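You operate a simulated robot arm through the tools that you are given. There is no shell and no other tool. Be economical: measure what you need, move in short steps, check, and stop when the job is done.

You are at the controls of a simulated robot arm. One attempt, no reset.

TASK
Put things in order on the top of the small table. At the end: the green tumbler from the top of the small table is in the grey drip tray; the blue boxed soap from the top of the small table stands on top of the blue tub of cream; the yellow peg from the top of the small table stands where the blue boxed soap stood; one of the squeeze tubes from the top of the small table is on the white soap dish on the top of the small table; whatever was shut is shut again. Leave all else as you found it, and nothing knocked over.
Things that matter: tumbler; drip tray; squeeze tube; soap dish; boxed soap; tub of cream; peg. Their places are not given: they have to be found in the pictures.

The check looks at the end state, three seconds after you hand in, the way a careful person would. Anything else that was tipped, shoved, dropped, spilled or broken makes it a failure.

THE ROBOT
A 7-joint arm with a two-finger parallel gripper, fixed in place. Base frame: the origin is at the foot of the arm, x ahead of it, y to its left, z up; the work surface is at about z = 78. Readings come in cm, degrees, newtons and seconds.
With the tool pointing down near the work surface it reaches from about 30 to 70 cm from the base axis. Its first joint turns from -66.0 to 66.0 degrees. Payload 1.57 kg.
The tool frame sits at the grasp point between the pads (the TCP): z along the fingers, y along the line on which they close. The tips reach 3 cm beyond it. Largest opening 11 cm; finger width 2.4, thickness 1.2; the body of the gripper, 4.8 by 11.2 cm, starts 7.8 cm behind the TCP.
Orientation is that of the tool frame in the base frame, as a unit quaternion [x, y, z, w]. With the fingers straight down and closing along the base's y, the tool's x points along the base's -x, its y along +y and its z along -z.

THE INTERFACE
- The arm moves only by the tool move_arm. Its argument "steps" is a list of rows, each an object (a shift or turn left out is 0, a gripper value left out holds the last) with "translation": the shift along the base's x, y, z in units of 400 mm (1.0 is 400 mm), a list of three; "rot": the turn, a rotation vector about the base's x, y, z in units of 120 degrees (1.0 is 120 degrees), a list of three; "fingers": the gripper command, from -1 (fully open) to 1 (shut), values between in proportion. In form: [{"translation": [dx, dy, dz], "rot": [wx, wy, wz], "fingers": fingers}, ...]. A call has 1 to 10 rows; each row is the pose to reach, as a shift and turn from the pose commanded when the call began. A call with a number of a shift or a turn outside -1 to 1 is refused whole. Each row takes 0.2 s and may step no farther than 5 cm and 8.6 degrees from the row before; otherwise, or with a gripper value out of range, the whole call is refused. A pose out of reach is approached as far as the arm can. The call stops where the force on the tool passes 40 N (or 10 N more than at its start, if that is more) or the arm is blocked; 0.2 s more then pass. Each finger travels about 10.8 cm/s and halts on what it meets, pressing with about 35 N; the grip force reading is that of the motor and also rises with nothing between the fingers. The clock runs only during rows and for 0.2 s after the last one: add rows that repeat a pose to give the fingers time. It gives the time, the measured TCP pose, the force on the tool (base axes), the opening and the grip force at its end, in the units of the frame above (readings bear some noise), and new pictures: "views" is both (left out), scene, wrist or none.
- Cameras (640 x 400 px; columns grow to the right, rows downward): "scene" is fixed at [16.14, -38.65, 139.29]; the picture's right is [0.79, -0.62, 0.00], its down [-0.43, -0.54, -0.72] and it looks along [0.45, 0.57, -0.69] (base axes); focal length 214 px, centre (320, 200). "wrist" rides on the gripper at [-3.6, 0, -8] in the tool frame; the picture's right is [0.00, -1.00, 0.00], its down [0.97, 0.00, -0.24] and it looks along [0.24, 0.00, 0.97] (tool axes); focal length 218 px, centre (320, 200).
- locate(camera, pixels): for up to 12 pixels [column, row] of the newest picture of that camera ("zoom" is the newest enlarged one), the place [x, y, z] in the base frame of the surface seen there, good to about 0.2 cm, but the place of the scene camera against the robot may be out by one fixed shift of up to 1.8 cm in any direction. No time passes.
- zoom(camera, box): a new picture of the part [left, top, right, bottom] of that camera's present view, enlarged. No time passes.
- sign_off(): hands the job in; it is judged then, once.

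Go step by step. Measure first, check grasps and placings, and put right what went wrong. The budget is 80 turns and 120 pictures, counting those below and the enlarged ones. Unless the task says otherwise, let go and move clear before handing in, and close with one line.

The tools are called after "Emit:" as a command line: name --argument value ..., lists and objects as JSON in quotes. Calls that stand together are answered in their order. move_arm: Moves the arm, as the interface text tells. Its arguments: {"type":"object","properties":{"steps":{"type":"array"},"views":{"type":"string","enum":["both","scene","wrist","none"]}},"required":["steps"]} The other tools are called the same way: locate (camera, pixels) gives the place of the surface under pixels of a picture; zoom (camera, box) takes an enlarged picture of a part of a camera's view; sign_off () hands the job in.

At the start:

```text
clock: 0.0
eef_pos: [34.37, 9.16, 122.95]
tcp_rot: [0.0, 1.0, 0.0, 0.0]
force: [-0.1, -0.4, -0.1]
grip_width: 10.98
grasp_force: 0.0
```

scene: 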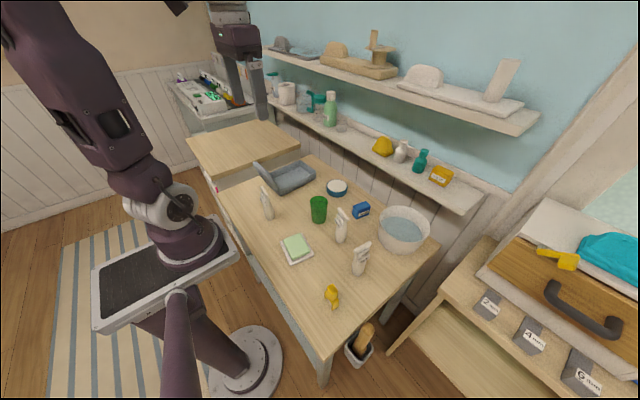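
wrist: 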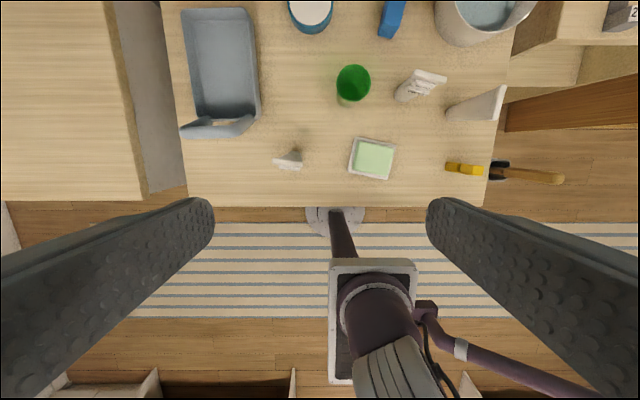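

The wrist picture shows the table with the tray (220,70), tumbler (352,85), tubes, the dish with something green (373,158), peg (465,168), soap (391,18) and tub (312,12). I'll enlarge both and measure.

Emit:
zoom --camera "scene" --box '[220, 140, 460, 320]'

Emit:
zoom --camera "wrist" --box '[170, 0, 520, 210]'

Emit:
locate --camera "wrist" --pixels '[[352, 72], [373, 158], [465, 168], [450, 168], [482, 170], [391, 18], [312, 12], [220, 70], [290, 160], [425, 80], [490, 103], [300, 190]]'

Emit:
locate --camera "scene" --pixels '[[319, 200], [296, 246], [331, 293], [361, 207], [337, 184], [290, 178], [266, 190], [342, 213], [362, 246], [403, 222], [290, 220]]'

```text
2.22 times, centred on (340, 230) of scene
```

zoom: 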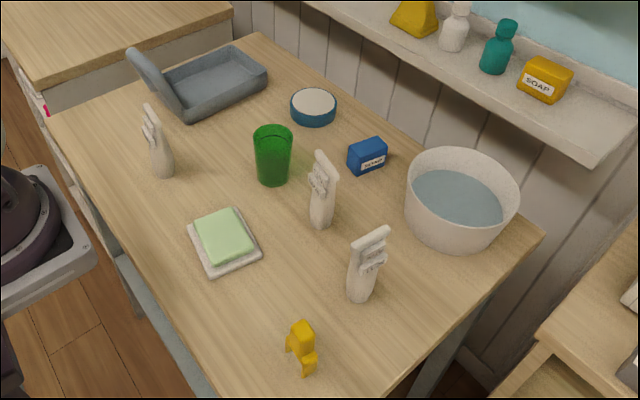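

```text
1.83 times, centred on (345, 105) of wrist
```

zoom: 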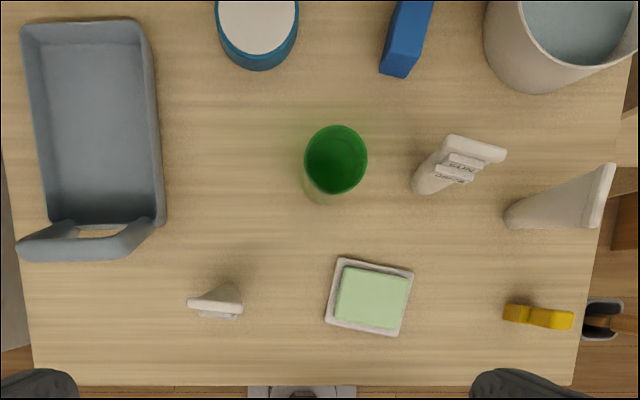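

```text
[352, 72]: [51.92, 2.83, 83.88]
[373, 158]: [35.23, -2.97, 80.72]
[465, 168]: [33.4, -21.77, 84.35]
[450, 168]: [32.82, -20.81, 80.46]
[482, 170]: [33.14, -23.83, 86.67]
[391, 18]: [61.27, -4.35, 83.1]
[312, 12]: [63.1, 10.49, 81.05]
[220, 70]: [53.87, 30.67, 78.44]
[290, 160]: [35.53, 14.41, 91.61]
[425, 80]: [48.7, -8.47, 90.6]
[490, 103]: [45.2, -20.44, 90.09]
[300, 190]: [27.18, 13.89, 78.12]
```

```text
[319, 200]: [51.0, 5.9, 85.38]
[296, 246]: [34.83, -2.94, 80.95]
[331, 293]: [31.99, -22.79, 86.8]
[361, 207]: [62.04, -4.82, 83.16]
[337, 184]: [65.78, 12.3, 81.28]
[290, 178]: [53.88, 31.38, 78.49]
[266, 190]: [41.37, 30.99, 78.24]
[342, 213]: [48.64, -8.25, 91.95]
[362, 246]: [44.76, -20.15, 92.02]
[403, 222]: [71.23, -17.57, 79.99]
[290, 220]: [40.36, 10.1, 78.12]
```

The objects are found, and the two cameras nearly agree. I'll move over the table centre for a plumb look at shapes and headings, and check the shelf edge as well.

Emit:
move_arm --steps '[{"translation": [0.1, -0.05, 0]}, {"translation": [0.2, -0.1, 0]}, {"translation": [0.3, -0.15, 0]}, {"translation": [0.4, -0.2, 0]}, {"translation": [0.45, -0.25, 0]}, {"translation": [0.45, -0.25, 0]}]' --views "wrist"

Emit:
locate --camera "scene" --pixels '[[340, 137], [400, 170], [460, 205], [300, 120], [430, 88], [530, 125], [345, 184], [330, 187], [337, 196], [290, 130]]'

```text
clock: 1.4
eef_pos: [52.48, -0.9, 123.03]
tcp_rot: [0.0, 1.0, 0.0, -0.001]
force: [-0.4, 0.1, 1.1]
grip_width: 11.03
grasp_force: 0.1
```

wrist: 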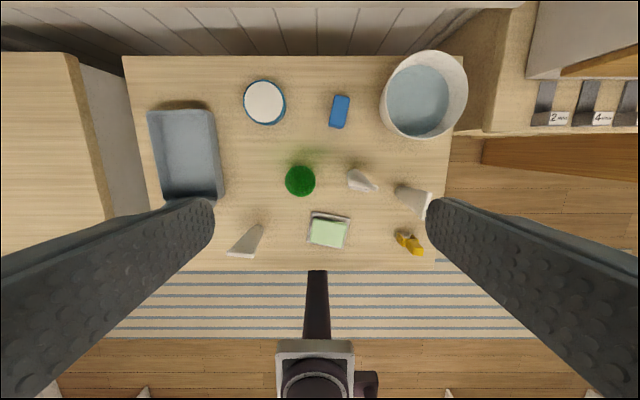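

```text
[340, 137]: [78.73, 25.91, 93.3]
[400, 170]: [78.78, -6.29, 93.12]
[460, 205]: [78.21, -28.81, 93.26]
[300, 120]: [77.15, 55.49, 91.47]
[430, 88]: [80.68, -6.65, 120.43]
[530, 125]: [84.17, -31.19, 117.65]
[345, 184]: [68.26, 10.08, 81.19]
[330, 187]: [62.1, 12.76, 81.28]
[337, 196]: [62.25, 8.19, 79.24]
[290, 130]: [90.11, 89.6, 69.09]
```

The shelf edge is at x≈78, clear of the work. I'll enlarge the overhead view to get edges of the tub, soap, tumbler, tray and dish.

Emit:
zoom --camera "wrist" --box '[140, 60, 460, 260]'

Emit:
locate --camera "wrist" --pixels '[[264, 83], [264, 119], [246, 102], [281, 101], [338, 97], [348, 97], [331, 125], [344, 128], [340, 110], [183, 150], [300, 170], [300, 192]]'

Emit:
locate --camera "wrist" --pixels '[[314, 216], [349, 219], [344, 247], [309, 240], [403, 238], [416, 244], [418, 252], [412, 250], [155, 115], [208, 113], [163, 190], [218, 190]]'

```text
2.00 times, centred on (300, 160) of wrist
```

zoom: 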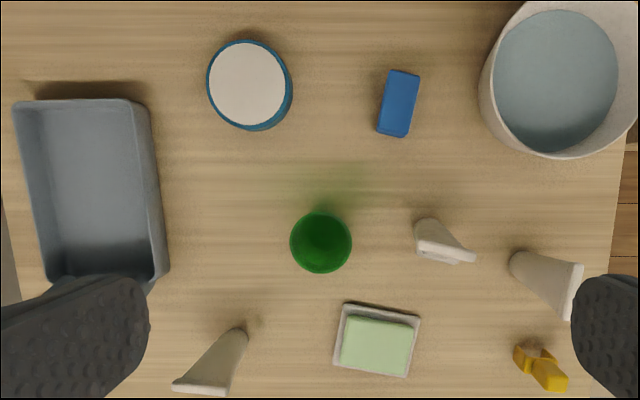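

```text
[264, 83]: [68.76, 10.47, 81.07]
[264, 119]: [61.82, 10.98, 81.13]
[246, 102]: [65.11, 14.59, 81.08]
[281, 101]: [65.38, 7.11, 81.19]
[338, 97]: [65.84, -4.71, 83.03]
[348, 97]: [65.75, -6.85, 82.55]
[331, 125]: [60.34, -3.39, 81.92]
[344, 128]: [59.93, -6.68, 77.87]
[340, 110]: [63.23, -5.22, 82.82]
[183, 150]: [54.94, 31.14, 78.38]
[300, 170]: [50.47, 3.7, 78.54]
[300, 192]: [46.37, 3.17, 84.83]
```

```text
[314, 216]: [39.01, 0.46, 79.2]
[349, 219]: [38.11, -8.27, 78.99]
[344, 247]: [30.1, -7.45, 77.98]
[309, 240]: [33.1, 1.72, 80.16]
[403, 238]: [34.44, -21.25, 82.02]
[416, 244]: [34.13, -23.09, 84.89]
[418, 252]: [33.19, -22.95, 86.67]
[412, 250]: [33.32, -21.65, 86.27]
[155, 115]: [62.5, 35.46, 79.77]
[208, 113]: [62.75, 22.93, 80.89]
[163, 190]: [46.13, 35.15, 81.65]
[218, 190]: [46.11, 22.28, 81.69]
```

The tub is centred near (65.2,10.8) with top 81.1. The soap is about 6×3 cm with top 83. Now I'll measure the tumbler rim in the enlarged picture (edges 290/351, 213/273), the tube tops and the peg.

Emit:
locate --camera "zoom" --pixels '[[291, 243], [351, 243], [321, 213], [321, 272], [321, 230], [380, 345], [347, 318], [413, 327], [405, 374], [336, 364], [520, 350], [555, 378]]'

Emit:
locate --camera "scene" --pixels '[[311, 200], [327, 200], [319, 197], [319, 204], [312, 218], [325, 219], [318, 223], [353, 207], [369, 206], [360, 203], [363, 216], [352, 210]]'

```text
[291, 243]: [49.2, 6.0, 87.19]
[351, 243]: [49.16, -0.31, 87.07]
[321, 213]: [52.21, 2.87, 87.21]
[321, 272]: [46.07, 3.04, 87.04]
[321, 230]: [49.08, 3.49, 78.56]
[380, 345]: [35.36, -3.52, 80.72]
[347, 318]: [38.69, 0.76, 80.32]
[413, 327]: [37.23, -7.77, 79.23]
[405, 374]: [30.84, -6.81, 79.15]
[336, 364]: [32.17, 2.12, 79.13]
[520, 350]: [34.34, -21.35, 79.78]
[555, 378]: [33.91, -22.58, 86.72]
```

```text
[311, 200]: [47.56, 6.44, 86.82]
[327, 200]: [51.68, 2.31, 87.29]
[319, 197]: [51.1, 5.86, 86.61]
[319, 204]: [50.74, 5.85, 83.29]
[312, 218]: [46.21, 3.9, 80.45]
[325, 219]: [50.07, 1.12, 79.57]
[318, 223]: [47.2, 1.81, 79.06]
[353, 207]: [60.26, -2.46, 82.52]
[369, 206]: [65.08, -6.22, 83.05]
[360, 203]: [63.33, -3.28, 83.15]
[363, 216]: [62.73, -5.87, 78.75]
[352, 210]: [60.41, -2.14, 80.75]
```

The tumbler is centred at (49.15, 2.9) with rim 87.1 and diameter 6.2. I'll lower the open fingers around it, closing along y.

Emit:
move_arm --steps '[{"translation": [-0.0805, 0.0935, 0], "fingers": -1}, {"translation": [-0.0805, 0.0935, -0.123]}, {"translation": [-0.0805, 0.0935, -0.246]}, {"translation": [-0.0805, 0.0935, -0.369]}, {"translation": [-0.0805, 0.0935, -0.492]}, {"translation": [-0.0805, 0.0935, -0.615]}, {"translation": [-0.0805, 0.0935, -0.738]}, {"translation": [-0.0805, 0.0935, -0.861]}, {"translation": [-0.0805, 0.0935, -0.96]}, {"translation": [-0.0805, 0.0935, -0.986]}]' --views "both"

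```text
clock: 3.6
eef_pos: [49.07, 2.67, 83.62]
tcp_rot: [0.0, 1.0, 0.0, -0.001]
force: [0.9, -0.4, 0.2]
grip_width: 11.03
grasp_force: 0.1
```

scene: 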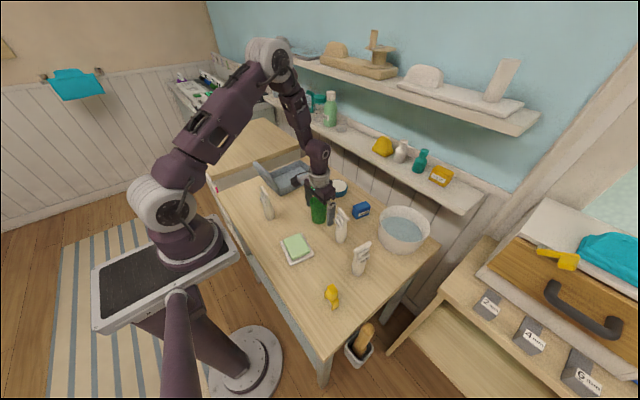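
wrist: 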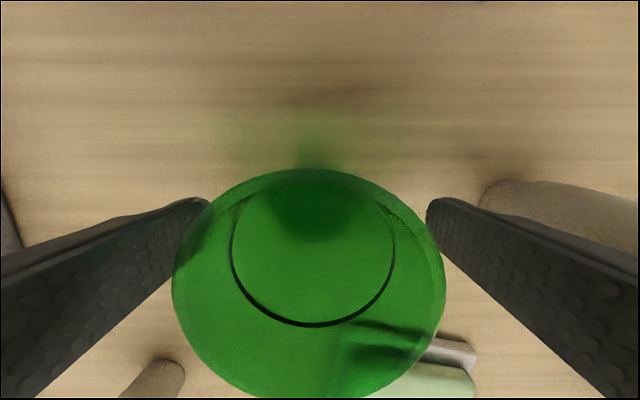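

The tumbler sits between the pads, filling columns 172–447. I'll close and lift.

Emit:
move_arm --steps '[{"fingers": 1}, {"fingers": 1}, {"fingers": 1}, {"translation": [0, 0, 0.03]}, {"translation": [0, 0, 0.12]}, {"translation": [0, 0, 0.22]}, {"translation": [0, 0, 0.22]}]' --views "both"

```text
clock: 5.2
eef_pos: [49.01, 2.86, 92.37]
tcp_rot: [0.001, 1.0, 0.0, 0.0]
force: [0.5, -0.3, -1.1]
grip_width: 6.26
grasp_force: 34.6
```

scene: 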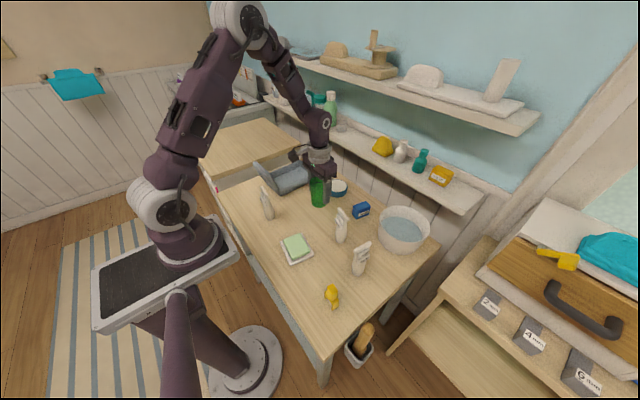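
wrist: 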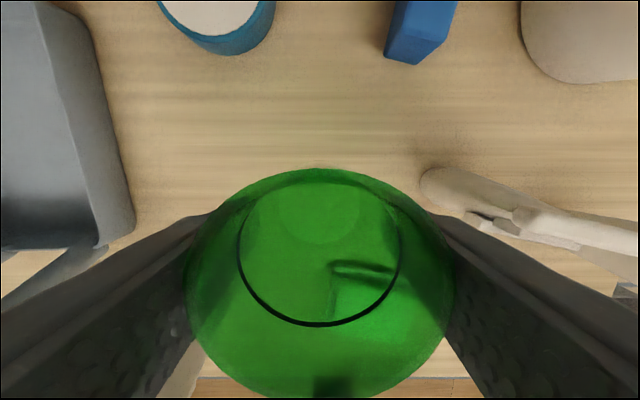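

Held with a 6.26 opening. I'll carry it over the tray centre (54.5, 29.2).

Emit:
move_arm --steps '[{"translation": [0.022, 0.11, 0]}, {"translation": [0.045, 0.22, 0]}, {"translation": [0.067, 0.33, 0]}, {"translation": [0.09, 0.44, 0]}, {"translation": [0.112, 0.55, 0]}, {"translation": [0.134, 0.657, 0]}, {"translation": [0.134, 0.657, 0]}, {"translation": [0.134, 0.657, -0.1]}]' --views "both"

```text
clock: 7.0
eef_pos: [54.39, 29.09, 88.18]
tcp_rot: [0.0, 1.0, 0.0, 0.0]
force: [0.1, -0.3, -0.6]
grip_width: 6.27
grasp_force: 34.8
```

scene: 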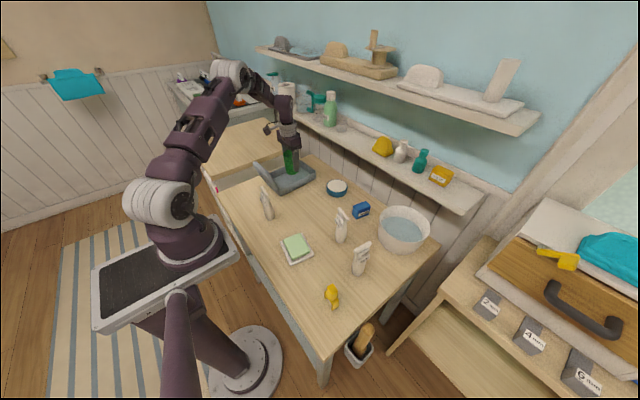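
wrist: 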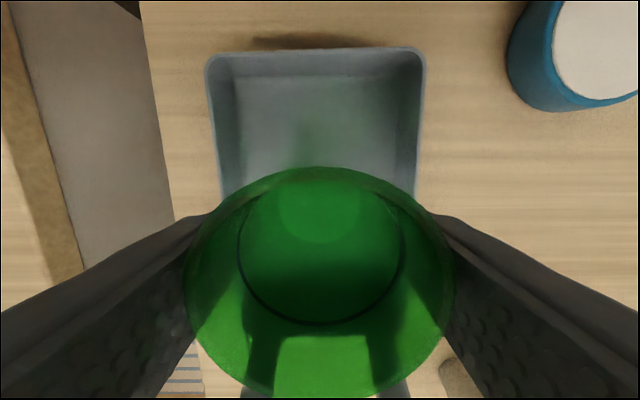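

Centred over the tray. I'll lower the last 4.2 cm and open the fingers partly, so they stay inside the walls.

Emit:
move_arm --steps '[{"translation": [0, 0, -0.05]}, {"translation": [0, 0, -0.09]}, {"translation": [0, 0, -0.104]}, {"translation": [0, 0, -0.104]}, {"translation": [0, 0, -0.104], "fingers": -0.5}, {"translation": [0, 0, -0.104], "fingers": -0.5}, {"translation": [0, 0, -0.104], "fingers": -0.5}]' --views "wrist"

```text
clock: 8.6
eef_pos: [54.46, 29.01, 84.18]
tcp_rot: [0.0, 1.0, 0.0, 0.0]
force: [0.1, -0.2, 0.0]
grip_width: 8.26
grasp_force: 0.1
```

wrist: 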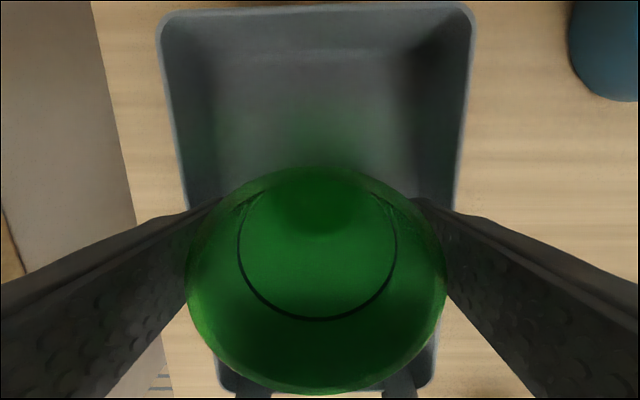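

The tumbler stands in the tray, released. I'll rise straight up and check.

Emit:
move_arm --steps '[{"translation": [0, 0, 0.1]}, {"translation": [0, 0, 0.22]}, {"translation": [0, 0, 0.34], "fingers": -1}, {"translation": [0.02, -0.11, 0.36]}, {"translation": [0.05, -0.22, 0.36]}, {"translation": [0.08, -0.33, 0.36]}, {"translation": [0.11, -0.44, 0.36]}, {"translation": [0.14, -0.55, 0.36]}, {"translation": [0.17, -0.66, 0.36]}, {"translation": [0.2, -0.775, 0.36]}]' --views "both"

```text
clock: 10.8
eef_pos: [62.69, -1.82, 98.53]
tcp_rot: [-0.002, 1.0, 0.0, 0.0]
force: [0.3, -0.2, 1.0]
grip_width: 11.02
grasp_force: 0.1
```

scene: 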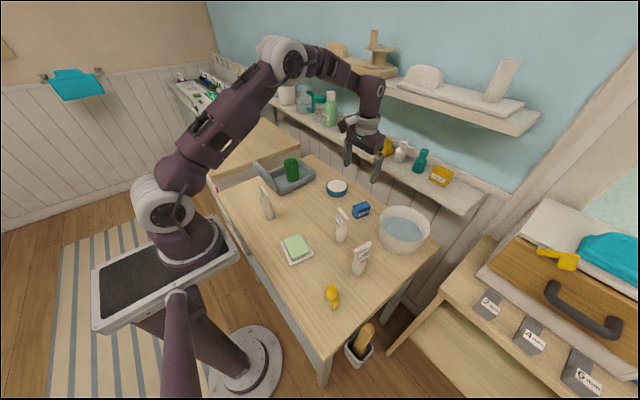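
wrist: 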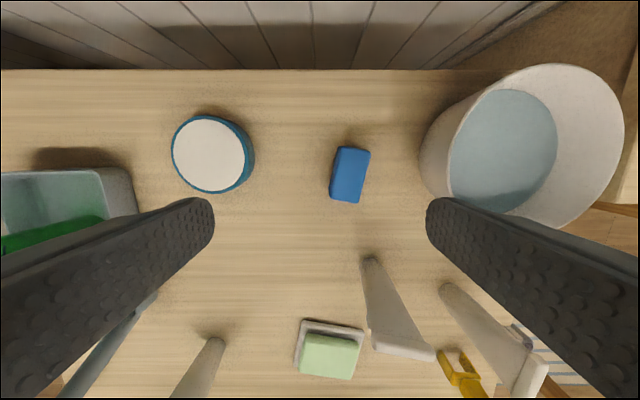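

The tumbler is upright in the tray (290,170 in scene). Measuring the soap's top corners and the bowl's near edge.

Emit:
zoom --camera "wrist" --box '[270, 110, 430, 210]'

Emit:
locate --camera "wrist" --pixels '[[341, 148], [368, 152], [332, 193], [357, 201], [350, 174], [422, 150], [420, 170], [424, 185], [174, 150], [243, 152], [209, 116], [209, 190]]'

```text
4.00 times, centred on (350, 160) of wrist
```

zoom: 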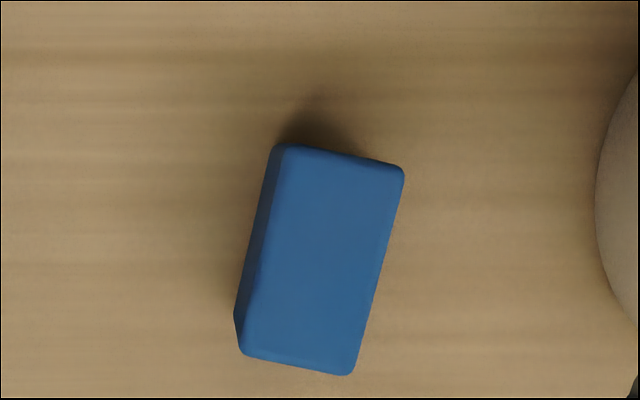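

```text
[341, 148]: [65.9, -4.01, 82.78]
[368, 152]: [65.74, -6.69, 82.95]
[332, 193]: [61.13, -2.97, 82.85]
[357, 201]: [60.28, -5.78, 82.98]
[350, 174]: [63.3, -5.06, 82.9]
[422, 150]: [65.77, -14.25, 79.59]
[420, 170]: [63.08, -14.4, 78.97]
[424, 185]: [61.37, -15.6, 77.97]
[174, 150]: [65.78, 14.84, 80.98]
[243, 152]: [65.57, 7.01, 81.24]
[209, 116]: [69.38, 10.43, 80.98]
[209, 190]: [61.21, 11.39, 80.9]
```

The soap is centred at (63.15,-4.95), its long axis turned about -12.5° from x. I'll turn to match and go down with a 7 cm opening, which keeps clear of the bowl.

Emit:
move_arm --steps '[{"translation": [0.016, -0.078, 0], "rot": [0, 0, -0.052], "fingers": -0.27}, {"translation": [0.016, -0.078, -0.1], "rot": [0, 0, -0.104]}, {"translation": [0.016, -0.078, -0.2], "rot": [0, 0, -0.104]}, {"translation": [0.016, -0.078, -0.3], "rot": [0, 0, -0.104]}, {"translation": [0.016, -0.078, -0.3], "rot": [0, 0, -0.104]}]' --views "both"

```text
clock: 12.0
eef_pos: [63.0, -4.96, 86.36]
tcp_rot: [0.109, 0.994, 0.0, 0.0]
force: [0.2, 0.4, -0.1]
grip_width: 6.97
grasp_force: 0.0
```

scene: 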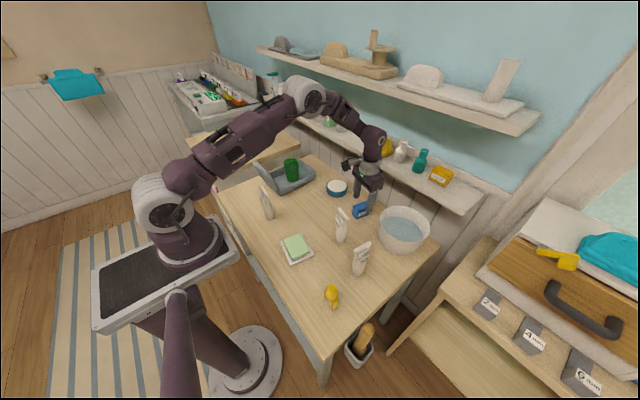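
wrist: 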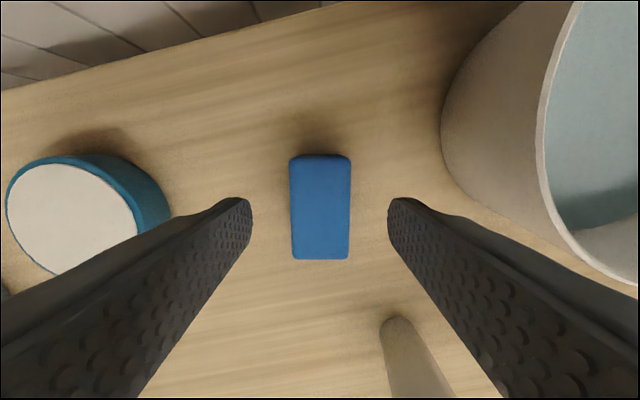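

The soap is square and centred between the fingers (columns 290–350). Going down, closing and lifting.

Emit:
move_arm --steps '[{"translation": [0, 0, -0.08]}, {"translation": [0, 0, -0.122]}, {"translation": [0, 0, -0.122]}, {"translation": [0, 0, -0.122], "fingers": 1}, {"translation": [0, 0, -0.122], "fingers": 1}, {"translation": [0, 0, -0.122], "fingers": 1}, {"translation": [0, 0, -0.06]}, {"translation": [0, 0, 0.05]}, {"translation": [0, 0, 0.05]}]' --views "both"

```text
clock: 14.0
eef_pos: [63.07, -4.69, 88.49]
tcp_rot: [0.109, 0.994, 0.0, -0.001]
force: [0.8, -0.7, -1.4]
grip_width: 3.37
grasp_force: 35.2
```

scene: 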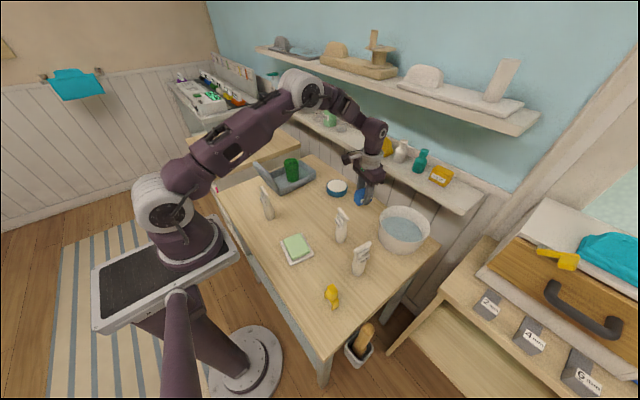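
wrist: 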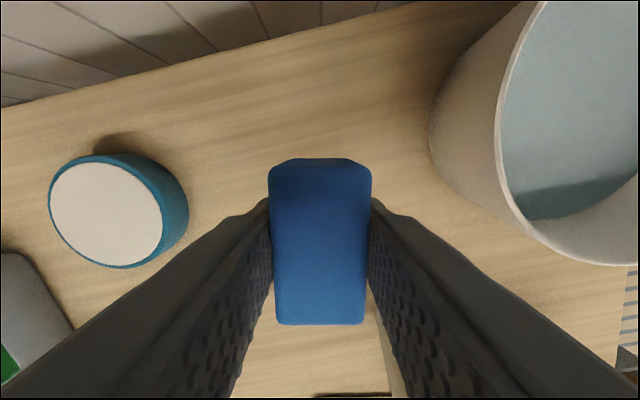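

The soap is held with a 3.37 opening. I'll carry it above the tub's centre (65.3,10.9).

Emit:
move_arm --steps '[{"translation": [0.015, 0.1, 0.01]}, {"translation": [0.03, 0.2, 0.01]}, {"translation": [0.045, 0.3, 0.01]}, {"translation": [0.054, 0.396, 0.01]}, {"translation": [0.054, 0.396, 0.01]}, {"translation": [0.054, 0.396, -0.06]}, {"translation": [0.054, 0.396, -0.06]}]' --views "both"

Emit:
zoom --camera "scene" --box '[280, 130, 420, 230]'

```text
clock: 15.6
eef_pos: [65.34, 10.81, 86.32]
tcp_rot: [0.109, 0.994, -0.001, -0.001]
force: [0.1, 0.0, -1.2]
grip_width: 3.35
grasp_force: 35.6
```

scene: 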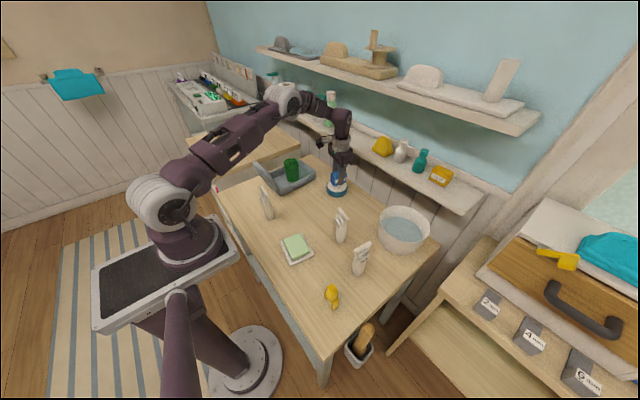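
wrist: 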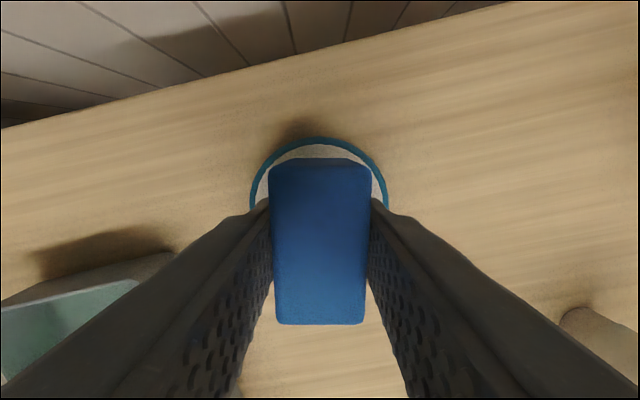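

```text
4.00 times, centred on (350, 180) of scene
```

zoom: 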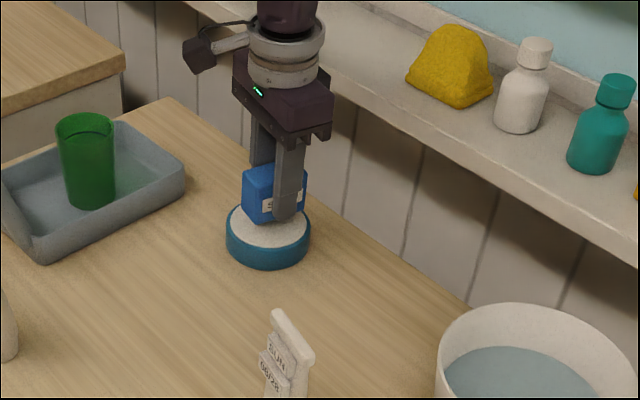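

The soap is centred over the tub (arc 250–388 about column 319), about 1.5 cm above it. Lowering and releasing gently.

Emit:
move_arm --steps '[{"translation": [0, 0, -0.02]}, {"translation": [0, 0, -0.03]}, {"translation": [0, 0, -0.035]}, {"translation": [0, 0, -0.036]}, {"translation": [0, 0, -0.036]}]' --views "none"

Emit:
zoom --camera "scene" --box '[310, 150, 366, 206]'

```text
clock: 16.8
eef_pos: [65.3, 10.83, 84.78]
tcp_rot: [0.109, 0.994, -0.001, 0.001]
force: [0.3, 0.8, 0.0]
grip_width: 3.38
grasp_force: 34.3
```

```text
7.14 times, centred on (338, 178) of scene
```

zoom: 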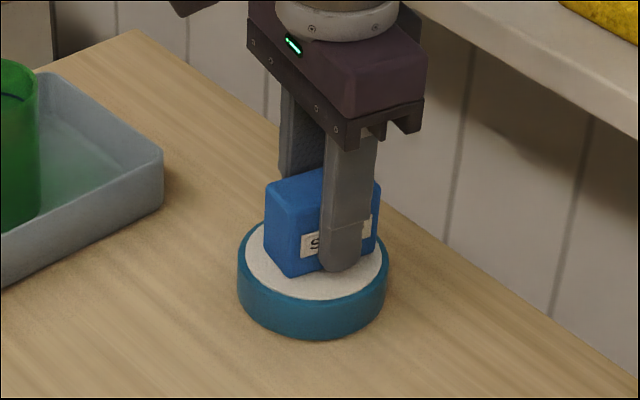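

It's nearly touching, since the vertical force went from -1.2 to 0. I'll press 0.1 cm lower, then open partly and check.

Emit:
move_arm --steps '[{"translation": [0, 0, -0.003]}, {"translation": [0, 0, -0.003]}, {"translation": [0, 0, -0.003], "fingers": 0.05}, {"translation": [0, 0, -0.003], "fingers": 0.05}, {"translation": [0, 0, 0.05], "fingers": 0.05}, {"translation": [0, 0, 0.15], "fingers": 0.05}, {"translation": [0, 0, 0.25], "fingers": -0.27}]' --views "both"

Emit:
zoom --camera "scene" --box '[310, 150, 366, 206]'

```text
clock: 18.4
eef_pos: [65.24, 10.92, 94.85]
tcp_rot: [0.108, 0.994, 0.0, 0.0]
force: [0.5, -0.8, 0.8]
grip_width: 6.98
grasp_force: 0.1
```

scene: 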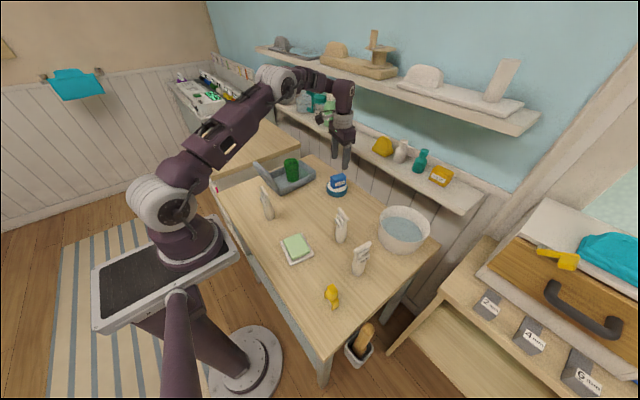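
wrist: 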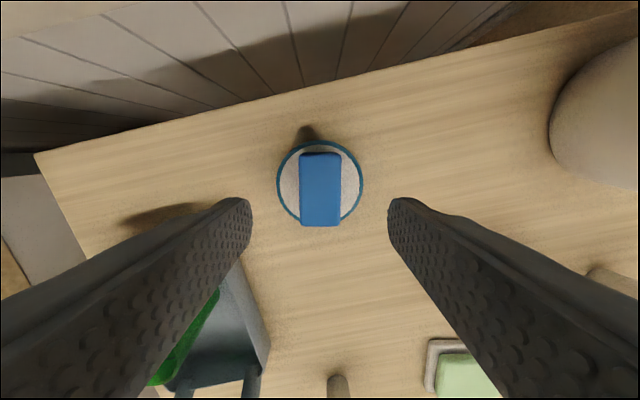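

```text
7.14 times, centred on (338, 178) of scene
```

zoom: 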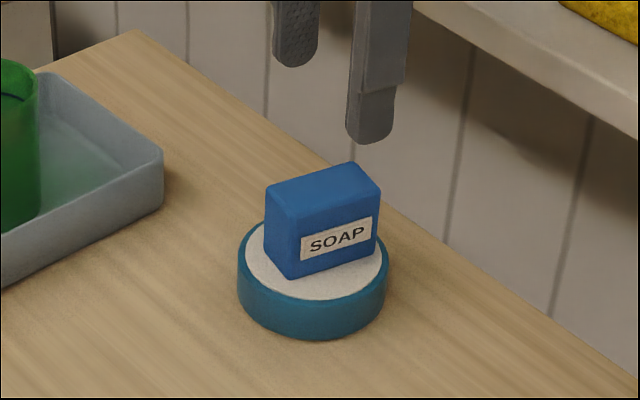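

The soap stands well on the tub. Now to the peg: I'll rise and travel to above (36,-20), squaring the tool again.

Emit:
move_arm --steps '[{"translation": [0, 0, 0.12]}, {"translation": [-0.081, -0.086, 0.17], "rot": [0, 0, 0.03]}, {"translation": [-0.163, -0.172, 0.19], "rot": [0, 0, 0.06]}, {"translation": [-0.244, -0.257, 0.19], "rot": [0, 0, 0.104]}, {"translation": [-0.326, -0.343, 0.19], "rot": [0, 0, 0.104]}, {"translation": [-0.407, -0.429, 0.19], "rot": [0, 0, 0.104]}, {"translation": [-0.488, -0.515, 0.19], "rot": [0, 0, 0.104]}, {"translation": [-0.57, -0.601, 0.19], "rot": [0, 0, 0.104]}, {"translation": [-0.651, -0.687, 0.19], "rot": [0, 0, 0.104]}, {"translation": [-0.7325, -0.7725, 0.19], "rot": [0, 0, 0.104]}]' --views "wrist"

Emit:
zoom --camera "scene" --box '[310, 270, 358, 318]'

```text
refused: row 2 steps farther than a row can; nothing moved
```

```text
8.33 times, centred on (334, 294) of scene
```

zoom: 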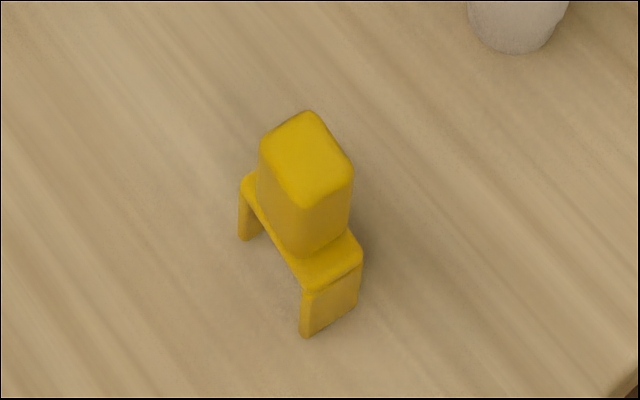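

The peg is an arch-shaped base with a block on top, standing upright. Row 2 was a hair too long, so I'll resend with the rise split off.

Emit:
move_arm --steps '[{"translation": [0, 0, 0.12]}, {"translation": [-0.079, -0.083, 0.145], "rot": [0, 0, 0.03]}, {"translation": [-0.16, -0.168, 0.165], "rot": [0, 0, 0.06]}, {"translation": [-0.242, -0.254, 0.18], "rot": [0, 0, 0.104]}, {"translation": [-0.324, -0.34, 0.19], "rot": [0, 0, 0.104]}, {"translation": [-0.406, -0.427, 0.19], "rot": [0, 0, 0.104]}, {"translation": [-0.488, -0.514, 0.19], "rot": [0, 0, 0.104]}, {"translation": [-0.57, -0.601, 0.19], "rot": [0, 0, 0.104]}, {"translation": [-0.651, -0.687, 0.19], "rot": [0, 0, 0.104]}, {"translation": [-0.7325, -0.7725, 0.19], "rot": [0, 0, 0.104]}]' --views "wrist"

```text
clock: 20.6
eef_pos: [35.52, -20.11, 102.36]
tcp_rot: [0.0, 1.0, 0.0, 0.0]
force: [0.3, -0.4, 0.1]
grip_width: 6.97
grasp_force: 0.0
```

wrist: 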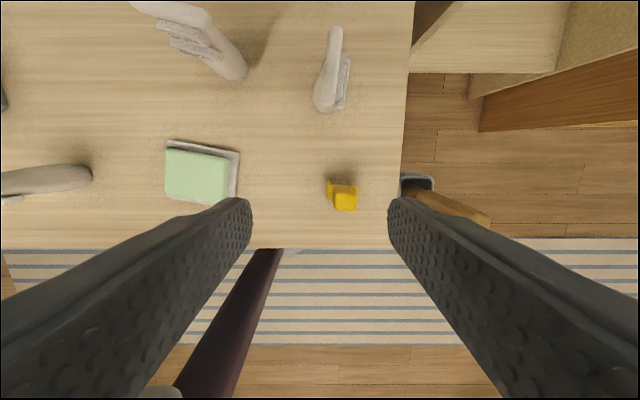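

Emit:
zoom --camera "wrist" --box '[310, 170, 374, 220]'

Emit:
locate --camera "wrist" --pixels '[[335, 187], [355, 187], [356, 209], [336, 209], [345, 198], [329, 183], [331, 196], [341, 182]]'

Emit:
locate --camera "scene" --pixels '[[333, 284], [330, 290], [336, 290], [333, 295], [328, 297], [336, 303], [329, 293], [333, 309]]'

```text
8.00 times, centred on (342, 195) of wrist
```

zoom: 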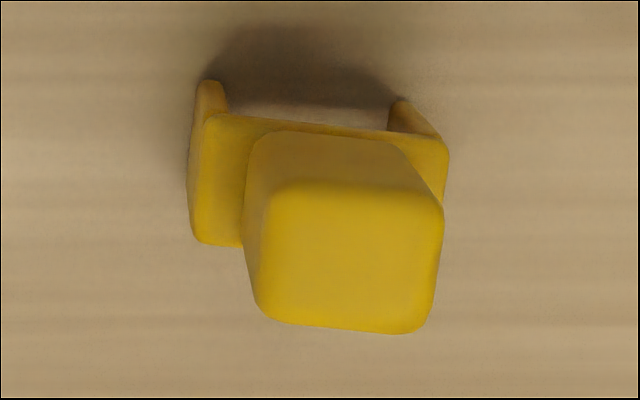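

```text
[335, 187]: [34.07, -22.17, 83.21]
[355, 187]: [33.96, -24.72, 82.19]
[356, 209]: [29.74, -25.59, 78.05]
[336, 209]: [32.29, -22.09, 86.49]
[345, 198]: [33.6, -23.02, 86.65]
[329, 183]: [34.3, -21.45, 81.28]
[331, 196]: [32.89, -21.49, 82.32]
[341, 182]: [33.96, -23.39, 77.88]
```

```text
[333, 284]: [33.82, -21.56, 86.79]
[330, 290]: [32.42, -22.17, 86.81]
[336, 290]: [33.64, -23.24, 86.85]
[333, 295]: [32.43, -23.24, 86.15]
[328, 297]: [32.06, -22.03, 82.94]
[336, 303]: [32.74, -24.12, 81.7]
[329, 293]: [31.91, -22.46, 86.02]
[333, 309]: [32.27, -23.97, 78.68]
```

The block on the peg is about 2.3 cm wide, centred near (33.2,-22.95), with top 86.7 and shoulders at about 82.3, turned about -6°. I'll approach to just above it and check.

Emit:
move_arm --steps '[{"translation": [-0.07, -0.074, 0], "rot": [0, 0, -0.05]}, {"translation": [-0.07, -0.074, -0.1], "rot": [0, 0, -0.05]}, {"translation": [-0.07, -0.074, -0.2], "rot": [0, 0, -0.05]}, {"translation": [-0.07, -0.074, -0.25], "rot": [0, 0, -0.05]}, {"translation": [-0.07, -0.074, -0.25], "rot": [0, 0, -0.05]}]' --views "wrist"

```text
clock: 21.8
eef_pos: [33.17, -22.93, 92.32]
tcp_rot: [0.052, 0.999, 0.001, -0.001]
force: [-0.7, -0.7, 0.1]
grip_width: 7.01
grasp_force: 0.0
```

wrist: 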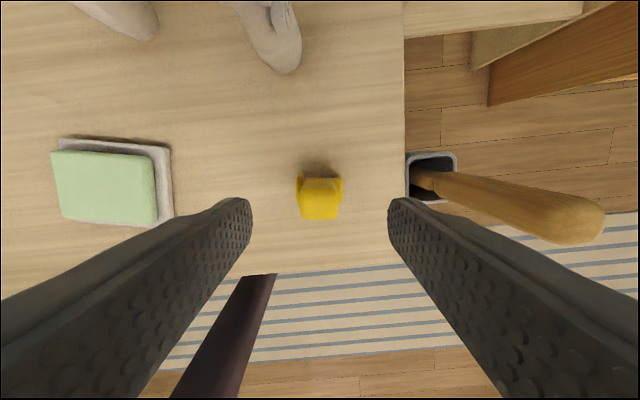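

Emit:
locate --camera "wrist" --pixels '[[319, 192], [319, 204], [319, 216], [303, 204], [335, 204], [299, 190], [341, 190]]'

Emit:
zoom --camera "wrist" --box '[280, 150, 360, 230]'

```text
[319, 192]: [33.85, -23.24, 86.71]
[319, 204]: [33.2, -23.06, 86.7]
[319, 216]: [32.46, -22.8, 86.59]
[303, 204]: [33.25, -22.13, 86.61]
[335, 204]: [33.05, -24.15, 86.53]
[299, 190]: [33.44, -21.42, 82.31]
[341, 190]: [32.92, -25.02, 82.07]
```

```text
5.00 times, centred on (320, 190) of wrist
```

zoom: 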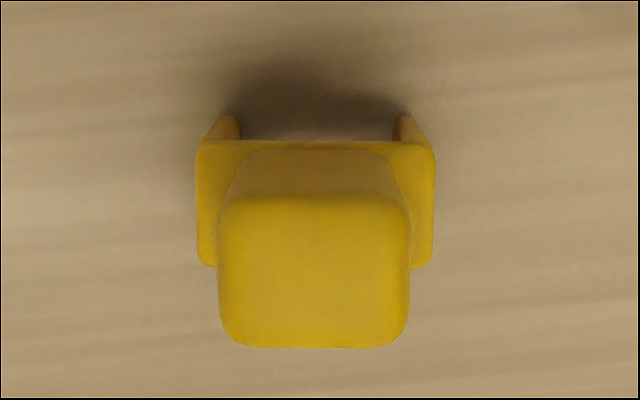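

The peg is square and centred; its block top runs x 32.4–33.9 with shoulders at 82.2. I'll go down to z 86, so the tips stay above the shoulders, then close and lift.

Emit:
move_arm --steps '[{"translation": [0, 0, -0.1]}, {"translation": [0, 0, -0.158]}, {"translation": [0, 0, -0.158]}, {"translation": [0, 0, -0.158], "fingers": 1}, {"translation": [0, 0, -0.158], "fingers": 1}, {"translation": [0, 0, -0.158], "fingers": 1}, {"translation": [0, 0, -0.12]}, {"translation": [0, 0, -0.02]}, {"translation": [0, 0, -0.02]}]' --views "both"

Emit:
zoom --camera "scene" --box '[290, 230, 390, 330]'

```text
clock: 23.8
eef_pos: [33.15, -22.88, 91.58]
tcp_rot: [0.053, 0.999, 0.0, 0.0]
force: [0.6, 0.3, 0.0]
grip_width: 2.51
grasp_force: 35.6
```

scene: 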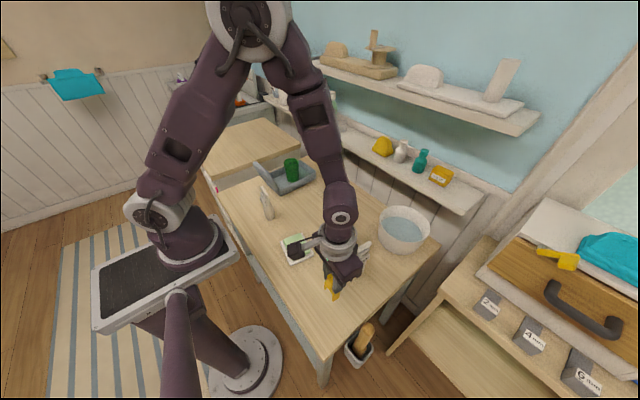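
wrist: 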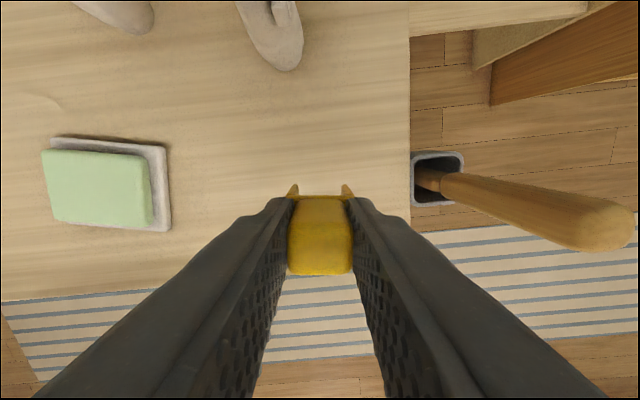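

```text
4.00 times, centred on (340, 280) of scene
```

zoom: 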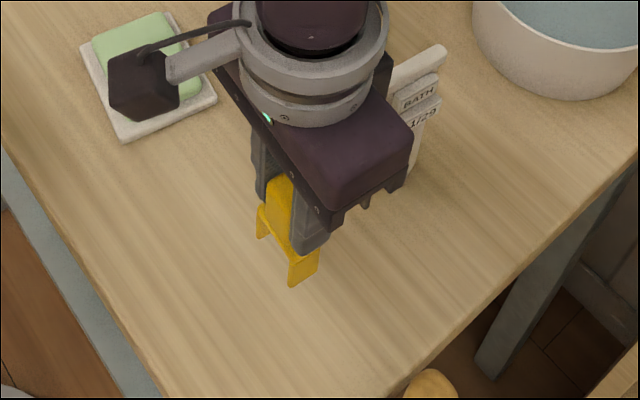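

The peg is held upright with a 2.5 opening. I'll raise it well above the tube tops and carry it toward the soap's old spot.

Emit:
move_arm --steps '[{"translation": [0, 0, 0.1]}, {"translation": [0, 0, 0.2]}, {"translation": [0, 0, 0.3]}, {"translation": [0.104, 0.0625, 0.3]}, {"translation": [0.208, 0.125, 0.3]}, {"translation": [0.312, 0.1875, 0.3]}, {"translation": [0.416, 0.25, 0.3]}, {"translation": [0.52, 0.3125, 0.3]}, {"translation": [0.624, 0.375, 0.3]}, {"translation": [0.728, 0.4375, 0.3]}]' --views "none"

```text
clock: 26.0
eef_pos: [62.14, -5.58, 103.43]
tcp_rot: [0.052, 0.999, 0.0, 0.0]
force: [0.5, 0.0, -0.2]
grip_width: 2.51
grasp_force: 35.2
```

Near the spot. I'll shift to (63.15,-4.95) and lower to about 2 cm above the table.

Emit:
move_arm --steps '[{"translation": [0.021, 0.0128, 0]}, {"translation": [0.021, 0.0128, -0.1]}, {"translation": [0.021, 0.0128, -0.2]}, {"translation": [0.021, 0.0128, -0.3]}, {"translation": [0.021, 0.0128, -0.38]}, {"translation": [0.021, 0.0128, -0.38]}]' --views "wrist"

Emit:
zoom --camera "scene" --box '[310, 150, 420, 240]'

```text
clock: 27.4
eef_pos: [63.2, -5.02, 88.39]
tcp_rot: [0.052, 0.999, 0.0, 0.0]
force: [0.7, 0.3, -0.2]
grip_width: 2.48
grasp_force: 35.1
```

wrist: 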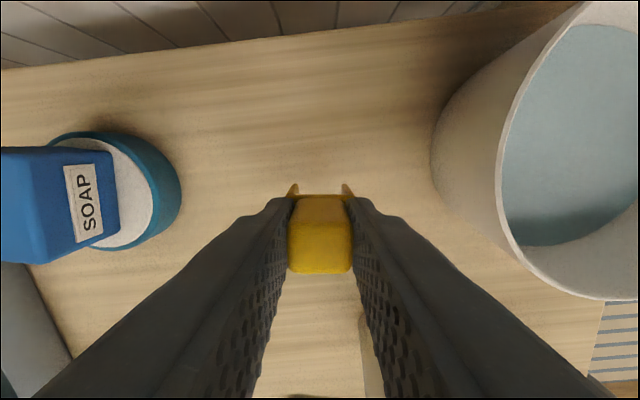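

```text
4.44 times, centred on (365, 195) of scene
```

zoom: 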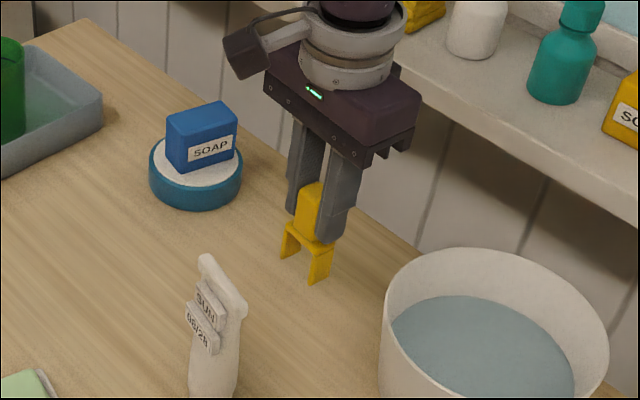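

The peg is upright over the spot. Setting it down, opening a little and rising.

Emit:
move_arm --steps '[{"translation": [0, 0, -0.04]}, {"translation": [0, 0, -0.055]}, {"translation": [0, 0, -0.058]}, {"translation": [0, 0, -0.058]}, {"translation": [0, 0, -0.058], "fingers": 0.2}, {"translation": [0, 0, -0.058], "fingers": 0.2}, {"translation": [0, 0, 0.02], "fingers": 0.2}, {"translation": [0, 0, 0.12], "fingers": 0.2}, {"translation": [0, 0, 0.22]}, {"translation": [0, 0, 0.32]}]' --views "wrist"

Emit:
zoom --camera "scene" --box '[220, 140, 460, 320]'

```text
clock: 29.6
eef_pos: [63.13, -5.22, 101.34]
tcp_rot: [0.052, 0.999, 0.0, 0.0]
force: [0.0, 0.3, 0.7]
grip_width: 4.41
grasp_force: 0.1
```

wrist: 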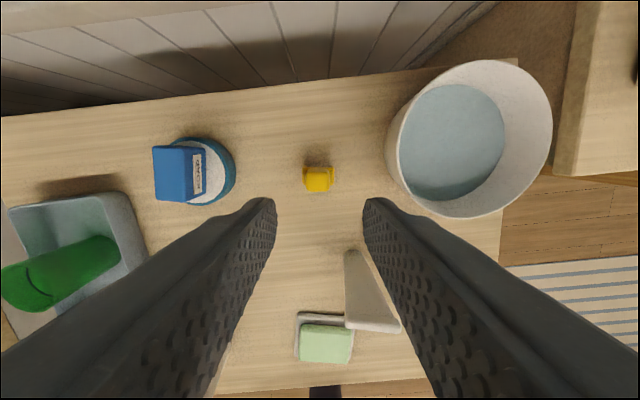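

```text
2.22 times, centred on (340, 230) of scene
```

zoom: 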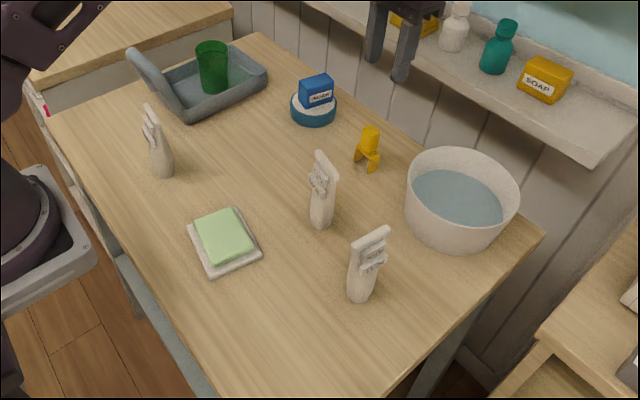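

The peg stands where the soap was. Next I'll look closely at the dish and tubes from above (44,0).

Emit:
move_arm --steps '[{"translation": [-0.08, 0.02, 0.08], "fingers": -0.27}, {"translation": [-0.18, 0.05, 0.12], "rot": [0, 0, 0.05]}, {"translation": [-0.28, 0.08, 0.15], "rot": [0, 0, 0.05]}, {"translation": [-0.38, 0.1, 0.17], "rot": [0, 0, 0.05]}, {"translation": [-0.48, 0.125, 0.17], "rot": [0, 0, 0.05]}, {"translation": [-0.48, 0.125, 0.17], "rot": [0, 0, 0.05]}]' --views "wrist"

Emit:
zoom --camera "scene" --box '[320, 190, 392, 286]'

Emit:
zoom --camera "scene" --box '[245, 170, 325, 280]'

```text
clock: 31.0
eef_pos: [43.93, -0.22, 108.14]
tcp_rot: [0.0, 1.0, -0.001, 0.001]
force: [-0.7, 0.1, 0.1]
grip_width: 6.99
grasp_force: 0.0
```

wrist: 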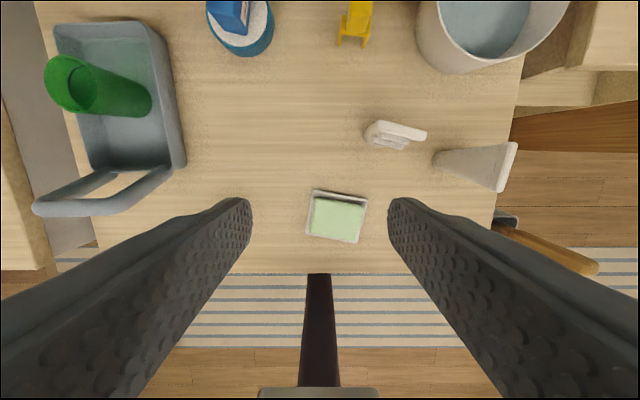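

```text
4.17 times, centred on (356, 238) of scene
```

zoom: 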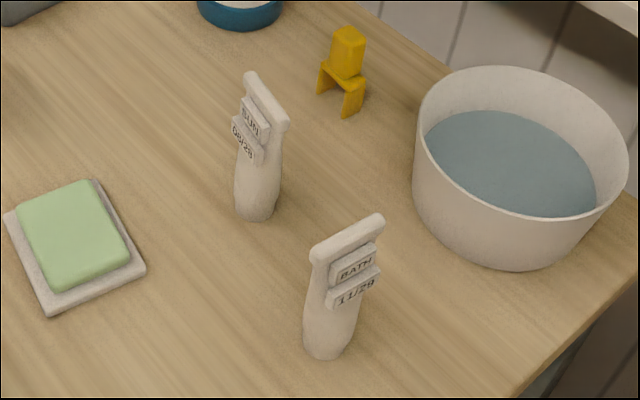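

```text
3.64 times, centred on (285, 225) of scene
```

zoom: 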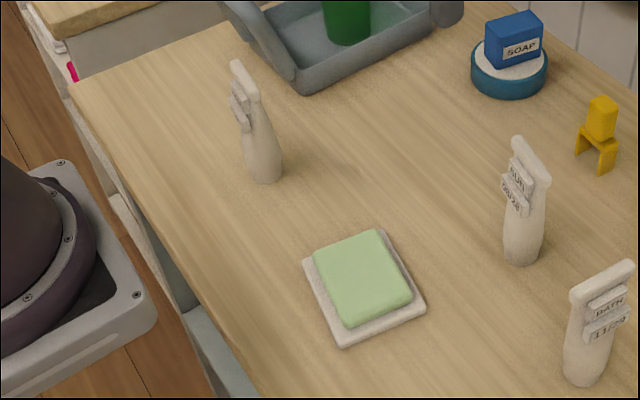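

Any tube will do; the middle one at about (48.5,-8.5) has the crimp bar on top and is nearest the dish. I'll measure its crimp ends and body, plus the dish bar's corners.

Emit:
zoom --camera "wrist" --box '[350, 100, 446, 160]'

Emit:
locate --camera "wrist" --pixels '[[380, 125], [424, 137], [400, 131], [368, 135], [372, 144], [395, 145], [315, 202], [364, 207], [355, 239], [312, 232], [337, 218]]'

Emit:
locate --camera "scene" --pixels '[[336, 208], [347, 217], [341, 213], [341, 240], [337, 239], [346, 239], [340, 230], [336, 221], [339, 219]]'

```text
6.67 times, centred on (398, 130) of wrist
```

zoom: 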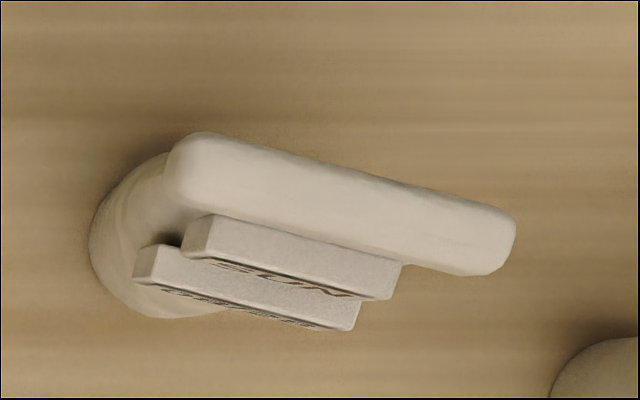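

```text
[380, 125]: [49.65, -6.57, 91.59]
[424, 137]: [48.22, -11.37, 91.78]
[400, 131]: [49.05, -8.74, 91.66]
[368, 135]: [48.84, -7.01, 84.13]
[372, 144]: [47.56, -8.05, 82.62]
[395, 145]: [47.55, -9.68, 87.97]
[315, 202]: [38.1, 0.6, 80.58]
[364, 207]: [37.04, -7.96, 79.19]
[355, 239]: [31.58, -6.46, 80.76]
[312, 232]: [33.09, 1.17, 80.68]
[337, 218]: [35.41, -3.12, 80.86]
```

```text
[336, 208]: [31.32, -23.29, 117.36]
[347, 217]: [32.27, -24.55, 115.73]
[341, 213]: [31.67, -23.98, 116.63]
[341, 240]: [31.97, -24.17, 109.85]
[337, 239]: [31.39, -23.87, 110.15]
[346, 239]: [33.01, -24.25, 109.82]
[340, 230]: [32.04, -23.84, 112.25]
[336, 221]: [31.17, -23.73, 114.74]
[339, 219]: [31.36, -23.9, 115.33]
```

The crimp bar runs from about (49.7,-6.1) to (48.1,-11.8), centred at (48.95,-8.95), with top 91.8 and turned about -16.6°. I'll hover over it aligned, with an 8 cm opening.

Emit:
move_arm --steps '[{"translation": [0.04, -0.08, 0], "rot": [0, 0, -0.05], "fingers": -0.45}, {"translation": [0.08, -0.16, 0], "rot": [0, 0, -0.1]}, {"translation": [0.1247, -0.225, -0.05], "rot": [0, 0, -0.138]}, {"translation": [0.1247, -0.225, -0.15], "rot": [0, 0, -0.138]}, {"translation": [0.1247, -0.225, -0.25], "rot": [0, 0, -0.138]}, {"translation": [0.1247, -0.225, -0.29], "rot": [0, 0, -0.138]}, {"translation": [0.1247, -0.225, -0.29], "rot": [0, 0, -0.138]}]' --views "wrist"

```text
clock: 32.6
eef_pos: [48.7, -8.91, 96.43]
tcp_rot: [0.144, 0.99, 0.0, 0.0]
force: [0.0, -0.5, 0.2]
grip_width: 7.99
grasp_force: 0.0
```

wrist: 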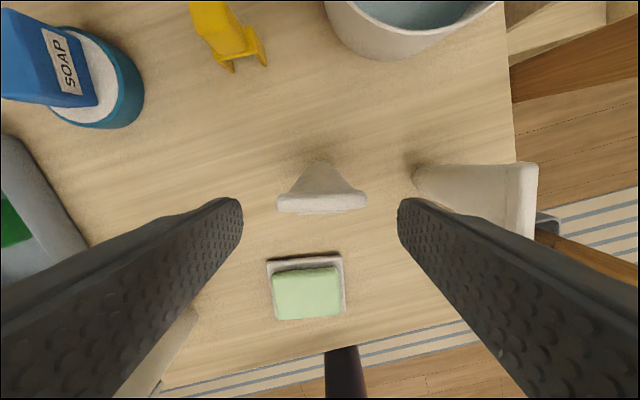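

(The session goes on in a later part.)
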